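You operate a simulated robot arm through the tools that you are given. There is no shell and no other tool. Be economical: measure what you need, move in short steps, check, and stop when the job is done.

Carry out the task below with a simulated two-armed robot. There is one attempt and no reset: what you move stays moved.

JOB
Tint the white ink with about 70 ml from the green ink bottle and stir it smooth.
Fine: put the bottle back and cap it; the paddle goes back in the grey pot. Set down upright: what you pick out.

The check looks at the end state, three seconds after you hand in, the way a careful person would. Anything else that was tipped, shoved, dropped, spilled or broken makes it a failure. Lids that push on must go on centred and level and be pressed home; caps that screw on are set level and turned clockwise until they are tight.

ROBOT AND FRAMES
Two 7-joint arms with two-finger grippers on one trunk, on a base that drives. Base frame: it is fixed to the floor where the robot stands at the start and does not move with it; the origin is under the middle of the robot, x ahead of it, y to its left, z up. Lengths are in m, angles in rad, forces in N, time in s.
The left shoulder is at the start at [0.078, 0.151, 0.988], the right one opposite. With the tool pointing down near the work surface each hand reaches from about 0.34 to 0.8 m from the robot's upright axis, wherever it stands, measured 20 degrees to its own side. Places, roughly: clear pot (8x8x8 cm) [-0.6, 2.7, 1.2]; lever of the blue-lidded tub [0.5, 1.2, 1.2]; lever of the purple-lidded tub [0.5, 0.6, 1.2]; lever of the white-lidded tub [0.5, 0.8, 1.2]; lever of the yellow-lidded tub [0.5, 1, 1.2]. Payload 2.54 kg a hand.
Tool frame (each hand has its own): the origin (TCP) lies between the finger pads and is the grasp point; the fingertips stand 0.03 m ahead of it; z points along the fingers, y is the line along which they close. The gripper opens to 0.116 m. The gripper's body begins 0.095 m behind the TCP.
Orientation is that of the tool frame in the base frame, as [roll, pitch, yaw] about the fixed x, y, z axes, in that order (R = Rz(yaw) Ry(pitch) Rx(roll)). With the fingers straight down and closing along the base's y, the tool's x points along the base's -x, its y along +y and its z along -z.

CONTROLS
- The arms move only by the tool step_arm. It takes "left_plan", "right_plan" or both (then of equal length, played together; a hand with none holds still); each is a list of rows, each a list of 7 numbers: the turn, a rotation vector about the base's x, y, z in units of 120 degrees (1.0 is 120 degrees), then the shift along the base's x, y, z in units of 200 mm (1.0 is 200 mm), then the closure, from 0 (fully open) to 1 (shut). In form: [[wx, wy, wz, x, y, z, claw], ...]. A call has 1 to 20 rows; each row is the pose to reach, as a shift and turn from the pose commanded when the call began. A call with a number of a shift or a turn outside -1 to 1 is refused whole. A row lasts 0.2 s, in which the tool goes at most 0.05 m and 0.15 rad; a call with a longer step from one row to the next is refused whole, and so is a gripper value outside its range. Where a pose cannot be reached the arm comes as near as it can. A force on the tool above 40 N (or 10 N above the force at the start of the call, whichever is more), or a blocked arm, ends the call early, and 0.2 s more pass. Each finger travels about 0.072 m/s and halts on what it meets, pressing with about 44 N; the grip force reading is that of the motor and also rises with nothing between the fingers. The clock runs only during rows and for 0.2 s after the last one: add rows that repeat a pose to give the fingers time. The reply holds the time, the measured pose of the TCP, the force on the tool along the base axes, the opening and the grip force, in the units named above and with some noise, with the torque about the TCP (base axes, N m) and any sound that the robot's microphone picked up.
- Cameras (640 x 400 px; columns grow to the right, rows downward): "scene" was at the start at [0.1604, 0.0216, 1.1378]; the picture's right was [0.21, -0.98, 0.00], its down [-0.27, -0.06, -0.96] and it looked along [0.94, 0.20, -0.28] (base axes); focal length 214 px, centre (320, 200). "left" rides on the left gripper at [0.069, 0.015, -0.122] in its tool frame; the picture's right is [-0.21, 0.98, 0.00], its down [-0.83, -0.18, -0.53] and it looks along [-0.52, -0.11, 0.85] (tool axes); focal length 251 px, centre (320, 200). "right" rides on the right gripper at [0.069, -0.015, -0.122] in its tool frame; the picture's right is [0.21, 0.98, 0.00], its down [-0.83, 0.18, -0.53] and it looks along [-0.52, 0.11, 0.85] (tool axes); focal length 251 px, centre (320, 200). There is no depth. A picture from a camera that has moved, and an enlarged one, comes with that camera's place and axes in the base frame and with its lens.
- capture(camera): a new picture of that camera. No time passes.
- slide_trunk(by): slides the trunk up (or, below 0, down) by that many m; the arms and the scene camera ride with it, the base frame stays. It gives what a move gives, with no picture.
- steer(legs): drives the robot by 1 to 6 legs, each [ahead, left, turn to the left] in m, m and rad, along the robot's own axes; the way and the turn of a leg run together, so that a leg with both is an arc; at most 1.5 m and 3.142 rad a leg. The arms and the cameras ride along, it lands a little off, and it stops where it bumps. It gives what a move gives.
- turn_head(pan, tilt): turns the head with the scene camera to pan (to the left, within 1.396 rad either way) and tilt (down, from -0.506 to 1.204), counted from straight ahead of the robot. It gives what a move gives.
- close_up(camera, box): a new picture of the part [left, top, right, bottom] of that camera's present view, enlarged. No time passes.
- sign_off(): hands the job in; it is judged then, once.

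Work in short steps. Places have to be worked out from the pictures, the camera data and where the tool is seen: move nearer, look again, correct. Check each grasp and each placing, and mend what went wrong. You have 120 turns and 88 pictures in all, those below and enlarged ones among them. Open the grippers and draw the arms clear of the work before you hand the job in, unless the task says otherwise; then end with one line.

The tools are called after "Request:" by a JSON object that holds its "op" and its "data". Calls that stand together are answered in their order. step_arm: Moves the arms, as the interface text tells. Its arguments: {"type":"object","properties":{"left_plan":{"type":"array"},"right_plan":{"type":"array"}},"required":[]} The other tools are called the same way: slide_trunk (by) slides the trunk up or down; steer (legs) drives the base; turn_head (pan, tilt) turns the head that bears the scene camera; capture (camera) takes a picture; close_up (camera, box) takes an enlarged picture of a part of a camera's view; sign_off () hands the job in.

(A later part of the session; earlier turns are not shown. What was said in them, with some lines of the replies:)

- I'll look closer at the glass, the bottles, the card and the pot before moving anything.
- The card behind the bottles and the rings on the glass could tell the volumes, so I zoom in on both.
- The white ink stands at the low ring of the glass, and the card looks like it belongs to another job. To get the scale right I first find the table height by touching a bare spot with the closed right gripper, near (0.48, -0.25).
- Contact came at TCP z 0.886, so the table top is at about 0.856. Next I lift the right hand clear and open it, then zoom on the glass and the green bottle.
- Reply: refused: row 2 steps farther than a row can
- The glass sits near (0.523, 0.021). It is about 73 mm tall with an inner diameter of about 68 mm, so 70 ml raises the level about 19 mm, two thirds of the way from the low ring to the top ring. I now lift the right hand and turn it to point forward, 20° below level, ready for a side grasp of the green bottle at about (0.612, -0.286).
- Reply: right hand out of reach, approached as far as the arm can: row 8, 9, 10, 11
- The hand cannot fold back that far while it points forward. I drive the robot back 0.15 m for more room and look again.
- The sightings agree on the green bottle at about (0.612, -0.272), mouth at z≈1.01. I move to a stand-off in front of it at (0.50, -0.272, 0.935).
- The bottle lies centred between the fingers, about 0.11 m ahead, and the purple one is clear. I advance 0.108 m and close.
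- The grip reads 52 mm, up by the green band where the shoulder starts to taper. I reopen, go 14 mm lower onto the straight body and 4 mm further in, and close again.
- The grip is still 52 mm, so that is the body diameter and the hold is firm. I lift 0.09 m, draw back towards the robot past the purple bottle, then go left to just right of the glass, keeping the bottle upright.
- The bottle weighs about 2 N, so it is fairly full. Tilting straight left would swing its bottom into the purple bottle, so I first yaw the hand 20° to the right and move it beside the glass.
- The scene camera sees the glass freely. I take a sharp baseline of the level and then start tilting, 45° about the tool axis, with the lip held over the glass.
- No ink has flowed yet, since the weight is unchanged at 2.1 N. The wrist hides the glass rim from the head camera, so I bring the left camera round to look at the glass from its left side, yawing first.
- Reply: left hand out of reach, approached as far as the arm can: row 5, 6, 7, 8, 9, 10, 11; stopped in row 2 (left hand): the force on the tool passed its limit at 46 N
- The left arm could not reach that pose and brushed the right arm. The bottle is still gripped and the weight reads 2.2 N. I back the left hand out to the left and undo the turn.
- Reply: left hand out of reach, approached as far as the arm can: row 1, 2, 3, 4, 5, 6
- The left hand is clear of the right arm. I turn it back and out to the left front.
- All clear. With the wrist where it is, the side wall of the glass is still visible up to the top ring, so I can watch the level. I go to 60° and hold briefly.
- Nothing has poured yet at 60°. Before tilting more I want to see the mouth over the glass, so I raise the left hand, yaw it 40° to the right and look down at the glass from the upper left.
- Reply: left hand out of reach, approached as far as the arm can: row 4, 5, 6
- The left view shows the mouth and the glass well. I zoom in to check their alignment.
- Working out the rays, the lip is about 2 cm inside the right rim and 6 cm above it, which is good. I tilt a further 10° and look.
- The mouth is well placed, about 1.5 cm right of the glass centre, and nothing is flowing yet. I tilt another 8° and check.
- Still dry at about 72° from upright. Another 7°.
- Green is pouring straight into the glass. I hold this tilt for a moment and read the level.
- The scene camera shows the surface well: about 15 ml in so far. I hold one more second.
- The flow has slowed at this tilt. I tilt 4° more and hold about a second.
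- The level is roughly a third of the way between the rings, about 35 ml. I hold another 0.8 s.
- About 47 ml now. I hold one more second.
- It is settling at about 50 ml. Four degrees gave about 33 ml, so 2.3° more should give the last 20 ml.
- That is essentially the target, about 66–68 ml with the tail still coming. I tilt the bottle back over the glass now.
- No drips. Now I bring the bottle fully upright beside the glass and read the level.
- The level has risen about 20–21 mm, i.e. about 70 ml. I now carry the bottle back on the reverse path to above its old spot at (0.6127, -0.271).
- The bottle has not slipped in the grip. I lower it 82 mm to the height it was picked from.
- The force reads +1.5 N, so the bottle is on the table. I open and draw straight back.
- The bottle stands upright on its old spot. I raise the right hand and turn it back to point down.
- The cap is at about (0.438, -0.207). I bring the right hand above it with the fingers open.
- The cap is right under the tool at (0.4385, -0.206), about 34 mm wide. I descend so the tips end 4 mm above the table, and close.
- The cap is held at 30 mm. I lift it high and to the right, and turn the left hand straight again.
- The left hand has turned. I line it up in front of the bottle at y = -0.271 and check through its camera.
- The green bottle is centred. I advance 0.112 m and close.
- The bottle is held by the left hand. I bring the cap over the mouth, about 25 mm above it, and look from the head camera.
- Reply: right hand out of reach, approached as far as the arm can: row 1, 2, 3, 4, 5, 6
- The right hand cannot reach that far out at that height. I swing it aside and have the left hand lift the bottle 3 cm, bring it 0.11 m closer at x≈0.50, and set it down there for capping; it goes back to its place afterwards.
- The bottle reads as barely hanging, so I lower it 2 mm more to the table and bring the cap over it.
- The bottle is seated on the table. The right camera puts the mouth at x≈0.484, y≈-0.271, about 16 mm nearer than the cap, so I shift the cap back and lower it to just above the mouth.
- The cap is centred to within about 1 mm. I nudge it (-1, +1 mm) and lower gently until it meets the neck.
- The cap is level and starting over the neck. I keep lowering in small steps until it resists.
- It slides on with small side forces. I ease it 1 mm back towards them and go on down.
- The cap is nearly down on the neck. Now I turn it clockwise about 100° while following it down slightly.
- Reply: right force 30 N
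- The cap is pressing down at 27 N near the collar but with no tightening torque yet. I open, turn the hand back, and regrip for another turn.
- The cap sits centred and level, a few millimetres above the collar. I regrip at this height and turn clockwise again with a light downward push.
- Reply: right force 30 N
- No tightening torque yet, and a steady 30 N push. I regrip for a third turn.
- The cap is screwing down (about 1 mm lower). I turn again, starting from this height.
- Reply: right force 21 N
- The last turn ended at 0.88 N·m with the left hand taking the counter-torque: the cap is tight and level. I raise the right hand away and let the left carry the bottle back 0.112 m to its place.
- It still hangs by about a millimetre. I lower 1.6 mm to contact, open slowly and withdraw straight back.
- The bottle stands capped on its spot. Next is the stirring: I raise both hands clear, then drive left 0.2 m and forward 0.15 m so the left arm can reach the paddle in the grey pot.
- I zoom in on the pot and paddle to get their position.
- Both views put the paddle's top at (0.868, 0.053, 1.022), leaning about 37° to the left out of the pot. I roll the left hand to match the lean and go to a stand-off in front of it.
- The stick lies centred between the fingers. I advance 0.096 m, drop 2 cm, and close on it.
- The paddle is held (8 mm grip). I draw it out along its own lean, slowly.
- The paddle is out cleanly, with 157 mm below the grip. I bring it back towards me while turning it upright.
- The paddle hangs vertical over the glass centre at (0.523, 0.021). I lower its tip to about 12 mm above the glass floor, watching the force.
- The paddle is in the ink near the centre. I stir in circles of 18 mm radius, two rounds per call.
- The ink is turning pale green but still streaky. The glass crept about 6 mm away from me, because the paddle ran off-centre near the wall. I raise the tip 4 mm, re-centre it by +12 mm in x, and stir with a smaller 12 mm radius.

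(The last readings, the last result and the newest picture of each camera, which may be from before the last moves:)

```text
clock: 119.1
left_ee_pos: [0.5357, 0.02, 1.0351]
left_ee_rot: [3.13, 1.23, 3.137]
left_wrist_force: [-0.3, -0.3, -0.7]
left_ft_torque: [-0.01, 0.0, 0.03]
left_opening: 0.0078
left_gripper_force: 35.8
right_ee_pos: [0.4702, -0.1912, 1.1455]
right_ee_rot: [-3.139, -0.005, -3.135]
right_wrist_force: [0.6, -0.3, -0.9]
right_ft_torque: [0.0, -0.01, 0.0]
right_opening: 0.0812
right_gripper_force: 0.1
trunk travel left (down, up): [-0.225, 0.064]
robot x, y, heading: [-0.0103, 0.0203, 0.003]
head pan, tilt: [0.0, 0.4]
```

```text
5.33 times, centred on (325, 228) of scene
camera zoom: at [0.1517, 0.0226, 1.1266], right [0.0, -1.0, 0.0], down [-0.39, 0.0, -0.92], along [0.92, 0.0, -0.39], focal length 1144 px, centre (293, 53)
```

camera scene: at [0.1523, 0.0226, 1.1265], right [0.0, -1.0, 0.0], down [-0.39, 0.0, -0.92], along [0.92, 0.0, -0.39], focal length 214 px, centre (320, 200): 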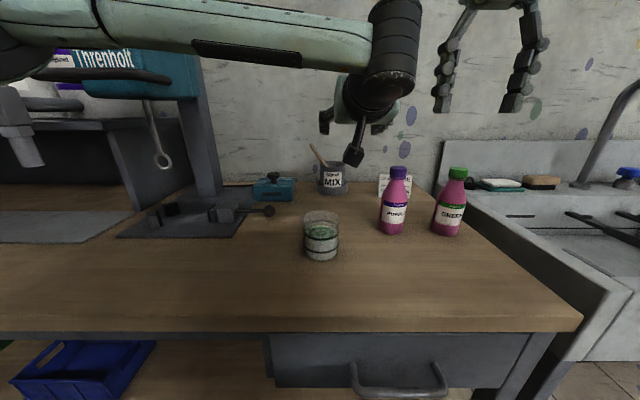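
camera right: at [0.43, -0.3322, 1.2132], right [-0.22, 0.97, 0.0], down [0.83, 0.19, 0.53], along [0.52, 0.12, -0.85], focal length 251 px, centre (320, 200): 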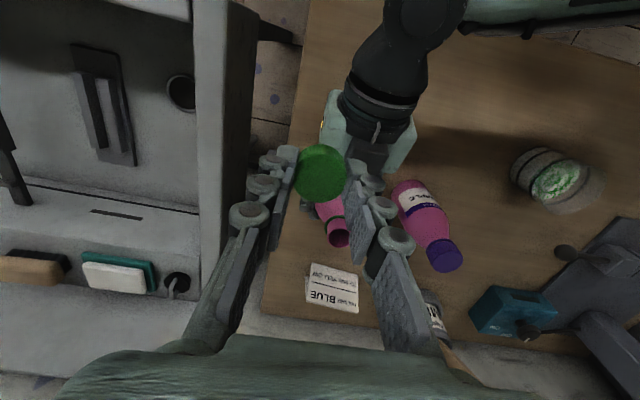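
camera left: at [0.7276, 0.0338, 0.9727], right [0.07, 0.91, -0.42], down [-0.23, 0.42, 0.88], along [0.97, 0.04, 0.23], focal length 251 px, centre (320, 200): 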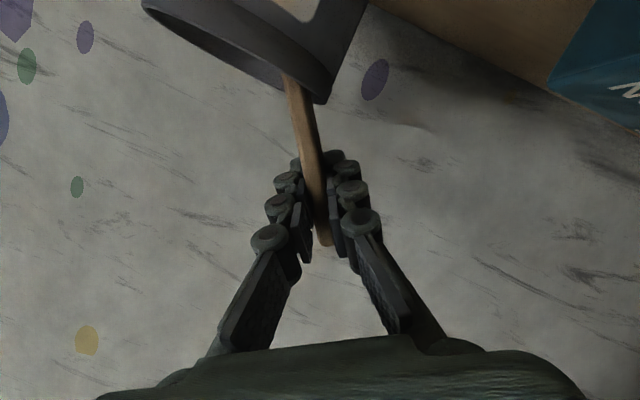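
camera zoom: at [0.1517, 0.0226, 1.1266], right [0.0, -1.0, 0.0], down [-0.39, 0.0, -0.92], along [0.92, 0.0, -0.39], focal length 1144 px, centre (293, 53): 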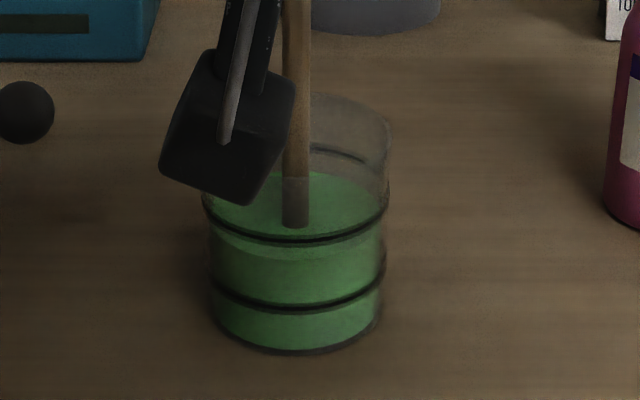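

The ink is an even green now. The glass has slid about 1.5 cm away, but it is upright with nothing spilled. I lift the paddle straight out and let it drip over the glass.

Request:
{"op": "step_arm", "data": {"left_plan": [[0, 0, 0, 0.02, 0, 0.06, 1], [0, 0, 0, 0.02, 0, 0.12, 1], [0, 0, 0, 0.02, 0, 0.2, 1], [0, 0, 0, 0.02, 0, 0.3, 1], [0, 0, 0, 0.02, 0, 0.4, 1], [0, 0, 0, 0.02, 0, 0.44, 1], [0, 0, 0, 0.02, 0, 0.44, 1], [0, 0, 0, 0.02, 0, 0.44, 1], [0, 0, 0, 0.02, 0, 0.44, 1], [0, 0, 0, 0.02, 0, 0.44, 1], [0, 0, 0, 0.02, 0, 0.44, 1]]}}

Request:
{"op": "close_up", "data": {"camera": "scene", "box": [220, 120, 420, 280]}}

```text
clock: 121.5
left_ee_pos: [0.5398, 0.0202, 1.1253]
left_ee_rot: [3.129, 1.232, 3.137]
left_wrist_force: [0.2, 0.4, -0.9]
left_ft_torque: [0.0, 0.01, -0.01]
left_opening: 0.0078
left_gripper_force: 35.8
right_ee_pos: [0.4693, -0.192, 1.1444]
right_ee_rot: [-3.138, -0.007, -3.134]
right_wrist_force: [-0.2, 0.4, 0.1]
right_ft_torque: [0.0, -0.02, -0.01]
right_opening: 0.081
right_gripper_force: 0.0
trunk travel left (down, up): [-0.225, 0.064]
robot x, y, heading: [-0.009, 0.0221, 0.004]
head pan, tilt: [0.0, 0.4]
```

```text
2.50 times, centred on (320, 200) of scene
camera zoom: at [0.1517, 0.0226, 1.1266], right [0.0, -1.0, 0.0], down [-0.39, 0.0, -0.92], along [0.92, 0.0, -0.39], focal length 536 px, centre (320, 200)
```

zoom: 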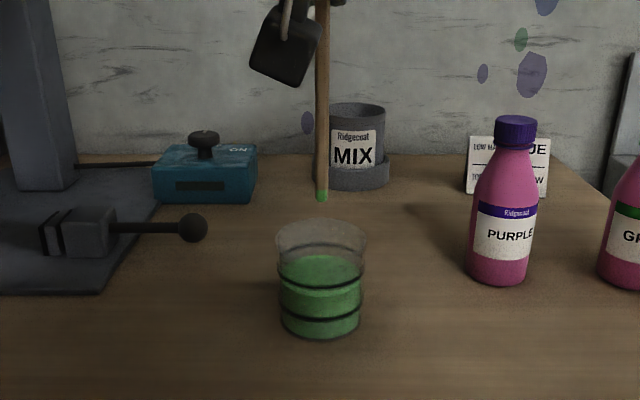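

The mix is uniform and only the paddle's tip is wet. I carry it back towards the pot, then lean it as it came out, with its tip above the rim.

Request:
{"op": "step_arm", "data": {"left_plan": [[0, 0, 0, 0.2, 0, 0, 1], [0, 0, 0, 0.4, 0, 0, 1], [0, 0, 0, 0.6, 0, 0, 1], [0, 0, 0, 0.68, 0.015, 0, 1]]}}

Request:
{"op": "step_arm", "data": {"left_plan": [[-0.06, 0, 0, 0.1, 0.1, 0.02, 1], [-0.12, 0, 0, 0.25, 0.2, 0.02, 1], [-0.18, 0, 0, 0.45, 0.3, 0.02, 1], [-0.24, 0, 0, 0.65, 0.4, 0.02, 1], [-0.3, 0, 0, 0.85, 0.48, 0.02, 1], [-0.305, 0, 0, 0.95, 0.5, 0.0, 1], [-0.305, 0, 0, 0.95, 0.5, 0.0, 1]]}}

Request:
{"op": "close_up", "data": {"camera": "scene", "box": [250, 100, 390, 220]}}

```text
clock: 122.5
left_ee_pos: [0.6761, 0.024, 1.1254]
left_ee_rot: [3.129, 1.232, 3.133]
left_wrist_force: [0.3, 0.5, 0.5]
left_ft_torque: [0.04, 0.0, -0.02]
left_opening: 0.0079
left_gripper_force: 36.2
right_ee_pos: [0.4691, -0.1913, 1.1449]
right_ee_rot: [-3.139, -0.007, -3.135]
right_wrist_force: [0.3, -0.3, -0.8]
right_ft_torque: [-0.04, -0.04, 0.01]
right_opening: 0.081
right_gripper_force: 0.0
trunk travel left (down, up): [-0.225, 0.064]
robot x, y, heading: [-0.0082, 0.0182, -0.006]
head pan, tilt: [0.0, 0.4]
```

```text
clock: 124.1
left_ee_pos: [0.8658, 0.1232, 1.1246]
left_ee_rot: [-2.001, 0.859, -2.109]
left_wrist_force: [1.3, 0.3, -1.0]
left_ft_torque: [0.04, -0.05, -0.01]
left_opening: 0.0078
left_gripper_force: 35.8
right_ee_pos: [0.4694, -0.1917, 1.1451]
right_ee_rot: [-3.139, -0.007, -3.132]
right_wrist_force: [0.4, -0.4, 1.1]
right_ft_torque: [0.01, 0.03, 0.02]
right_opening: 0.0814
right_gripper_force: 0.1
trunk travel left (down, up): [-0.225, 0.064]
robot x, y, heading: [-0.0101, 0.021, 0.002]
head pan, tilt: [0.0, 0.4]
```

```text
3.33 times, centred on (320, 160) of scene
camera zoom: at [0.1517, 0.0226, 1.1266], right [0.0, -1.0, 0.0], down [-0.39, 0.0, -0.92], along [0.92, 0.0, -0.39], focal length 715 px, centre (320, 333)
```

zoom: 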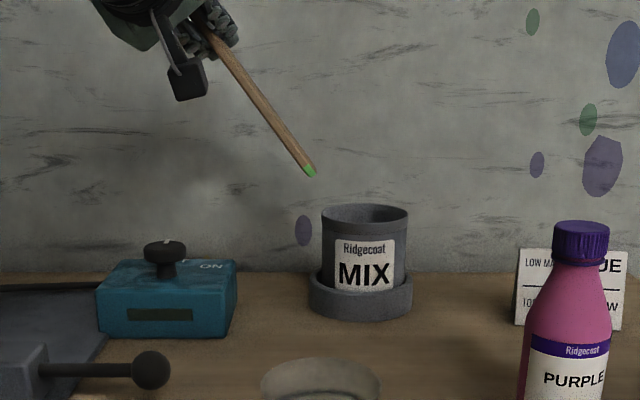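

The pose matches the one after extraction, and the tip is heading inside the rim. I slide it back in along the same line.

Request:
{"op": "step_arm", "data": {"left_plan": [[0, 0, 0, 0, -0.03, -0.07, 1], [0, 0, 0, 0, -0.09, -0.15, 1], [0, 0, 0, 0, -0.15, -0.23, 1], [0, 0, 0, 0, -0.21, -0.31, 1], [0, 0, 0, 0, -0.27, -0.39, 1], [0, 0, 0, 0, -0.33, -0.47, 1], [0, 0, 0, 0, -0.39, -0.55, 1], [0, 0, 0, 0, -0.42, -0.595, 1], [0, 0, 0, 0, -0.42, -0.595, 1]]}}

Request:
{"op": "close_up", "data": {"camera": "scene", "box": [250, 100, 390, 220]}}

```text
clock: 126.1
left_ee_pos: [0.8663, 0.0399, 1.0052]
left_ee_rot: [-2.001, 0.859, -2.11]
left_wrist_force: [0.0, -0.3, 0.7]
left_ft_torque: [0.02, -0.01, -0.01]
left_opening: 0.008
left_gripper_force: 35.8
right_ee_pos: [0.4694, -0.1914, 1.1454]
right_ee_rot: [-3.138, -0.008, -3.135]
right_wrist_force: [-0.2, 0.4, 0.6]
right_ft_torque: [0.0, 0.02, 0.01]
right_opening: 0.0809
right_gripper_force: 0.1
trunk travel left (down, up): [-0.225, 0.064]
robot x, y, heading: [-0.0081, 0.0207, 0.0]
head pan, tilt: [0.0, 0.4]
```

```text
3.33 times, centred on (320, 160) of scene
camera zoom: at [0.1517, 0.0226, 1.1266], right [0.0, -1.0, 0.0], down [-0.39, 0.0, -0.92], along [0.92, 0.0, -0.39], focal length 715 px, centre (320, 333)
```

zoom: 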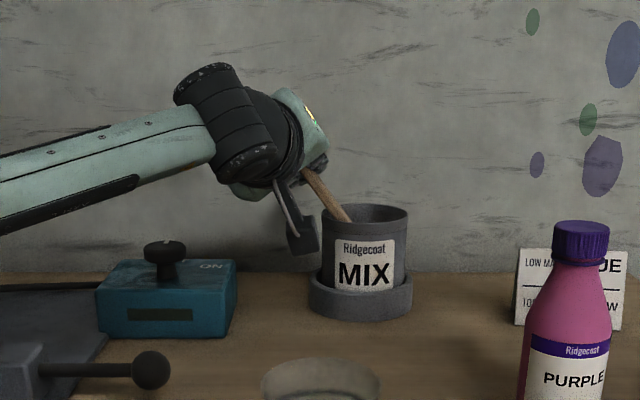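

The paddle is inside the pot again. I go 3 mm further, open gently and back straight out.

Request:
{"op": "step_arm", "data": {"left_plan": [[0, 0, 0, 0, -0.01, -0.015, 1], [0, 0, 0, 0, -0.01, -0.015, 0.95], [0, 0, 0, 0, -0.01, -0.015, 0.85], [0, 0, 0, 0, -0.01, -0.015, 0.6], [0, 0, 0, 0, -0.01, -0.015, 0.3], [0, 0, 0, -0.1, -0.01, -0.01, 0.25], [0, 0, 0, -0.25, -0.01, 0.02, 0.25], [0, 0, 0, -0.45, -0.01, 0.1, 0.25], [0, 0, 0, -0.65, -0.01, 0.2, 0.25], [0, 0, 0, -0.85, -0.01, 0.3, 0.25]]}}

Request:
{"op": "capture", "data": {"camera": "scene"}}

```text
clock: 128.3
left_ee_pos: [0.696, 0.0393, 1.0667]
left_ee_rot: [-1.999, 0.861, -2.108]
left_wrist_force: [-0.4, 0.2, 0.2]
left_ft_torque: [0.01, 0.02, 0.01]
left_opening: 0.0873
left_gripper_force: 0.0
right_ee_pos: [0.4692, -0.1926, 1.1453]
right_ee_rot: [-3.138, -0.005, -3.135]
right_wrist_force: [-0.7, 0.2, 0.5]
right_ft_torque: [0.0, -0.01, 0.02]
right_opening: 0.0812
right_gripper_force: 0.1
trunk travel left (down, up): [-0.225, 0.064]
robot x, y, heading: [-0.0107, 0.0189, -0.002]
head pan, tilt: [0.0, 0.4]
```

```text
8 pictures are left
camera scene: at [0.1513, 0.0226, 1.1267], right [0.0, -1.0, 0.0], down [-0.39, 0.0, -0.92], along [0.92, 0.0, -0.39], focal length 214 px, centre (320, 200)
```

scene: 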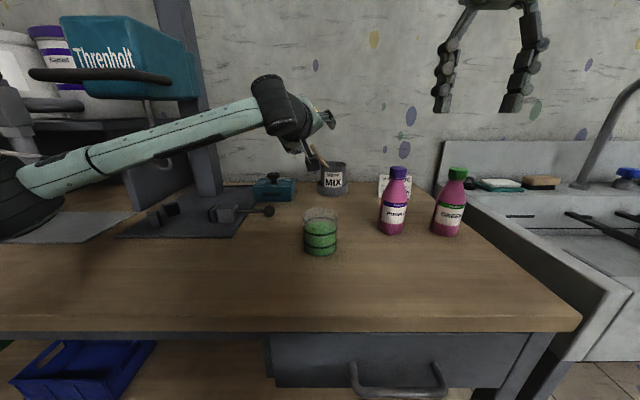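

The paddle stays in the pot. I raise the left hand, open both grippers and back the robot 0.25 m clear of the bench.

Request:
{"op": "step_arm", "data": {"left_plan": [[0, 0, 0, -0.05, 0, 0.15, 0.1], [0.06, 0, 0, -0.1, 0, 0.3, 0], [0.12, 0, 0, -0.2, 0.0, 0.4, 0], [0.18, 0, 0, -0.3, 0.05, 0.4, 0], [0.24, 0, 0, -0.35, 0.1, 0.4, 0], [0.3, 0, 0, -0.35, 0.1, 0.4, 0]], "right_plan": [[0, 0, 0, 0, 0, 0, 0.2], [0, 0, 0, 0, 0, 0, 0.1], [0, 0, 0, 0, 0, 0, 0], [0, 0, 0, 0, 0, 0, 0], [0, 0, 0, 0, 0, 0, 0], [0, 0, 0, 0, 0, 0, 0]]}}

Request:
{"op": "steer", "data": {"legs": [[-0.25, 0, 0]]}}

Request:
{"op": "close_up", "data": {"camera": "scene", "box": [230, 100, 450, 240]}}

```text
clock: 129.7
left_ee_pos: [0.6257, 0.0568, 1.1457]
left_ee_rot: [-3.13, 1.231, -3.124]
left_wrist_force: [0.0, 1.3, 0.0]
left_ft_torque: [0.02, 0.02, -0.02]
left_opening: 0.116
left_gripper_force: 0.1
right_ee_pos: [0.4701, -0.1919, 1.1458]
right_ee_rot: [-3.139, -0.007, -3.135]
right_wrist_force: [0.0, 0.5, -0.1]
right_ft_torque: [0.02, 0.0, 0.02]
right_opening: 0.1159
right_gripper_force: 0.0
trunk travel left (down, up): [-0.225, 0.064]
robot x, y, heading: [-0.0094, 0.0206, 0.001]
head pan, tilt: [0.0, 0.4]
```

```text
clock: 131.5
left_ee_pos: [0.3773, 0.0574, 1.1456]
left_ee_rot: [-3.122, 1.23, -3.116]
left_wrist_force: [-0.2, -0.2, 0.0]
left_ft_torque: [0.0, 0.01, 0.01]
left_opening: 0.1161
left_gripper_force: 0.1
right_ee_pos: [0.2221, -0.1925, 1.1453]
right_ee_rot: [-3.139, -0.006, -3.134]
right_wrist_force: [-0.7, -0.6, 0.0]
right_ft_torque: [-0.01, -0.06, -0.01]
right_opening: 0.1158
right_gripper_force: 0.1
trunk travel left (down, up): [-0.225, 0.064]
robot x, y, heading: [-0.2592, 0.0192, -0.001]
head pan, tilt: [0.0, 0.4]
```

```text
2.86 times, centred on (340, 170) of scene
camera zoom: at [-0.0962, 0.0221, 1.1267], right [0.0, -1.0, 0.0], down [-0.39, 0.0, -0.92], along [0.92, 0.0, -0.39], focal length 613 px, centre (263, 286)
```

zoom: 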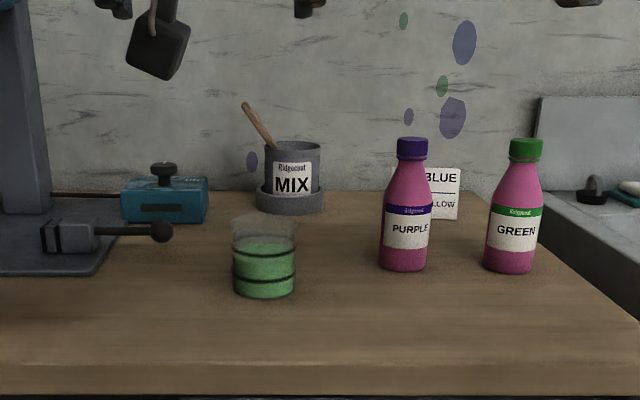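

Everything stands upright. One last zoom checks that the mix is even and the cap is seated.

Request:
{"op": "close_up", "data": {"camera": "scene", "box": [305, 165, 340, 210]}}

Request:
{"op": "close_up", "data": {"camera": "scene", "box": [355, 140, 425, 200]}}

```text
8.89 times, centred on (322, 188) of scene
camera zoom: at [-0.0962, 0.0221, 1.1267], right [0.0, -1.0, 0.0], down [-0.39, 0.0, -0.92], along [0.92, 0.0, -0.39], focal length 1906 px, centre (298, 311)
```

zoom: 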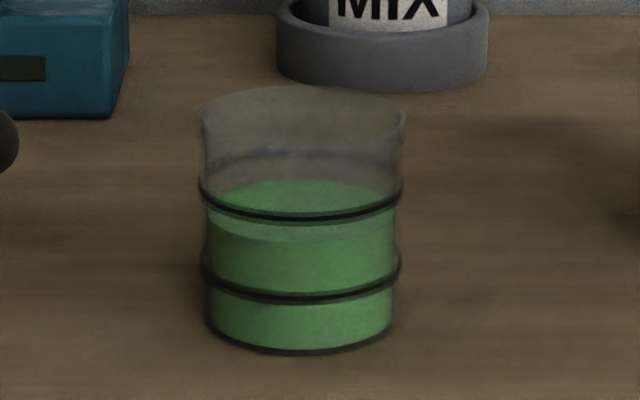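

```text
6.67 times, centred on (390, 170) of scene
camera zoom: at [-0.0962, 0.0221, 1.1267], right [0.0, -1.0, 0.0], down [-0.39, 0.0, -0.92], along [0.92, 0.0, -0.39], focal length 1430 px, centre (-147, 400)
```

zoom: 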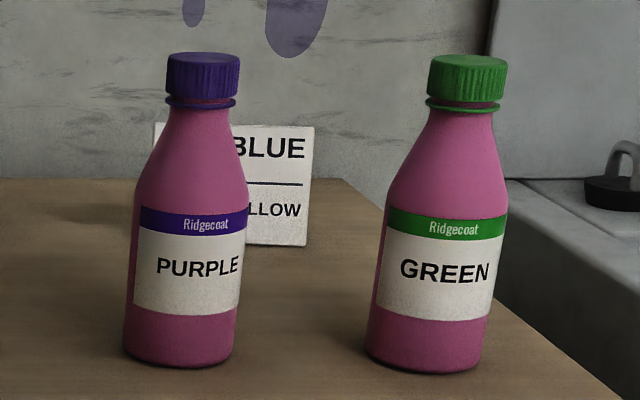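

The ink is an even green, the cap is tight and level, the paddle is back in the pot, and both grippers are open and clear of the bench. I hand in.

Request:
{"op": "sign_off", "data": {}}

```text
The job is handed in.
```

The white ink is tinted with roughly 70 ml of green (judged from the level rise in the glass) and stirred even; the green bottle is back in place with its cap tight, and the paddle is back in the grey pot, though the glass slid about 1.5 cm while I stirred.
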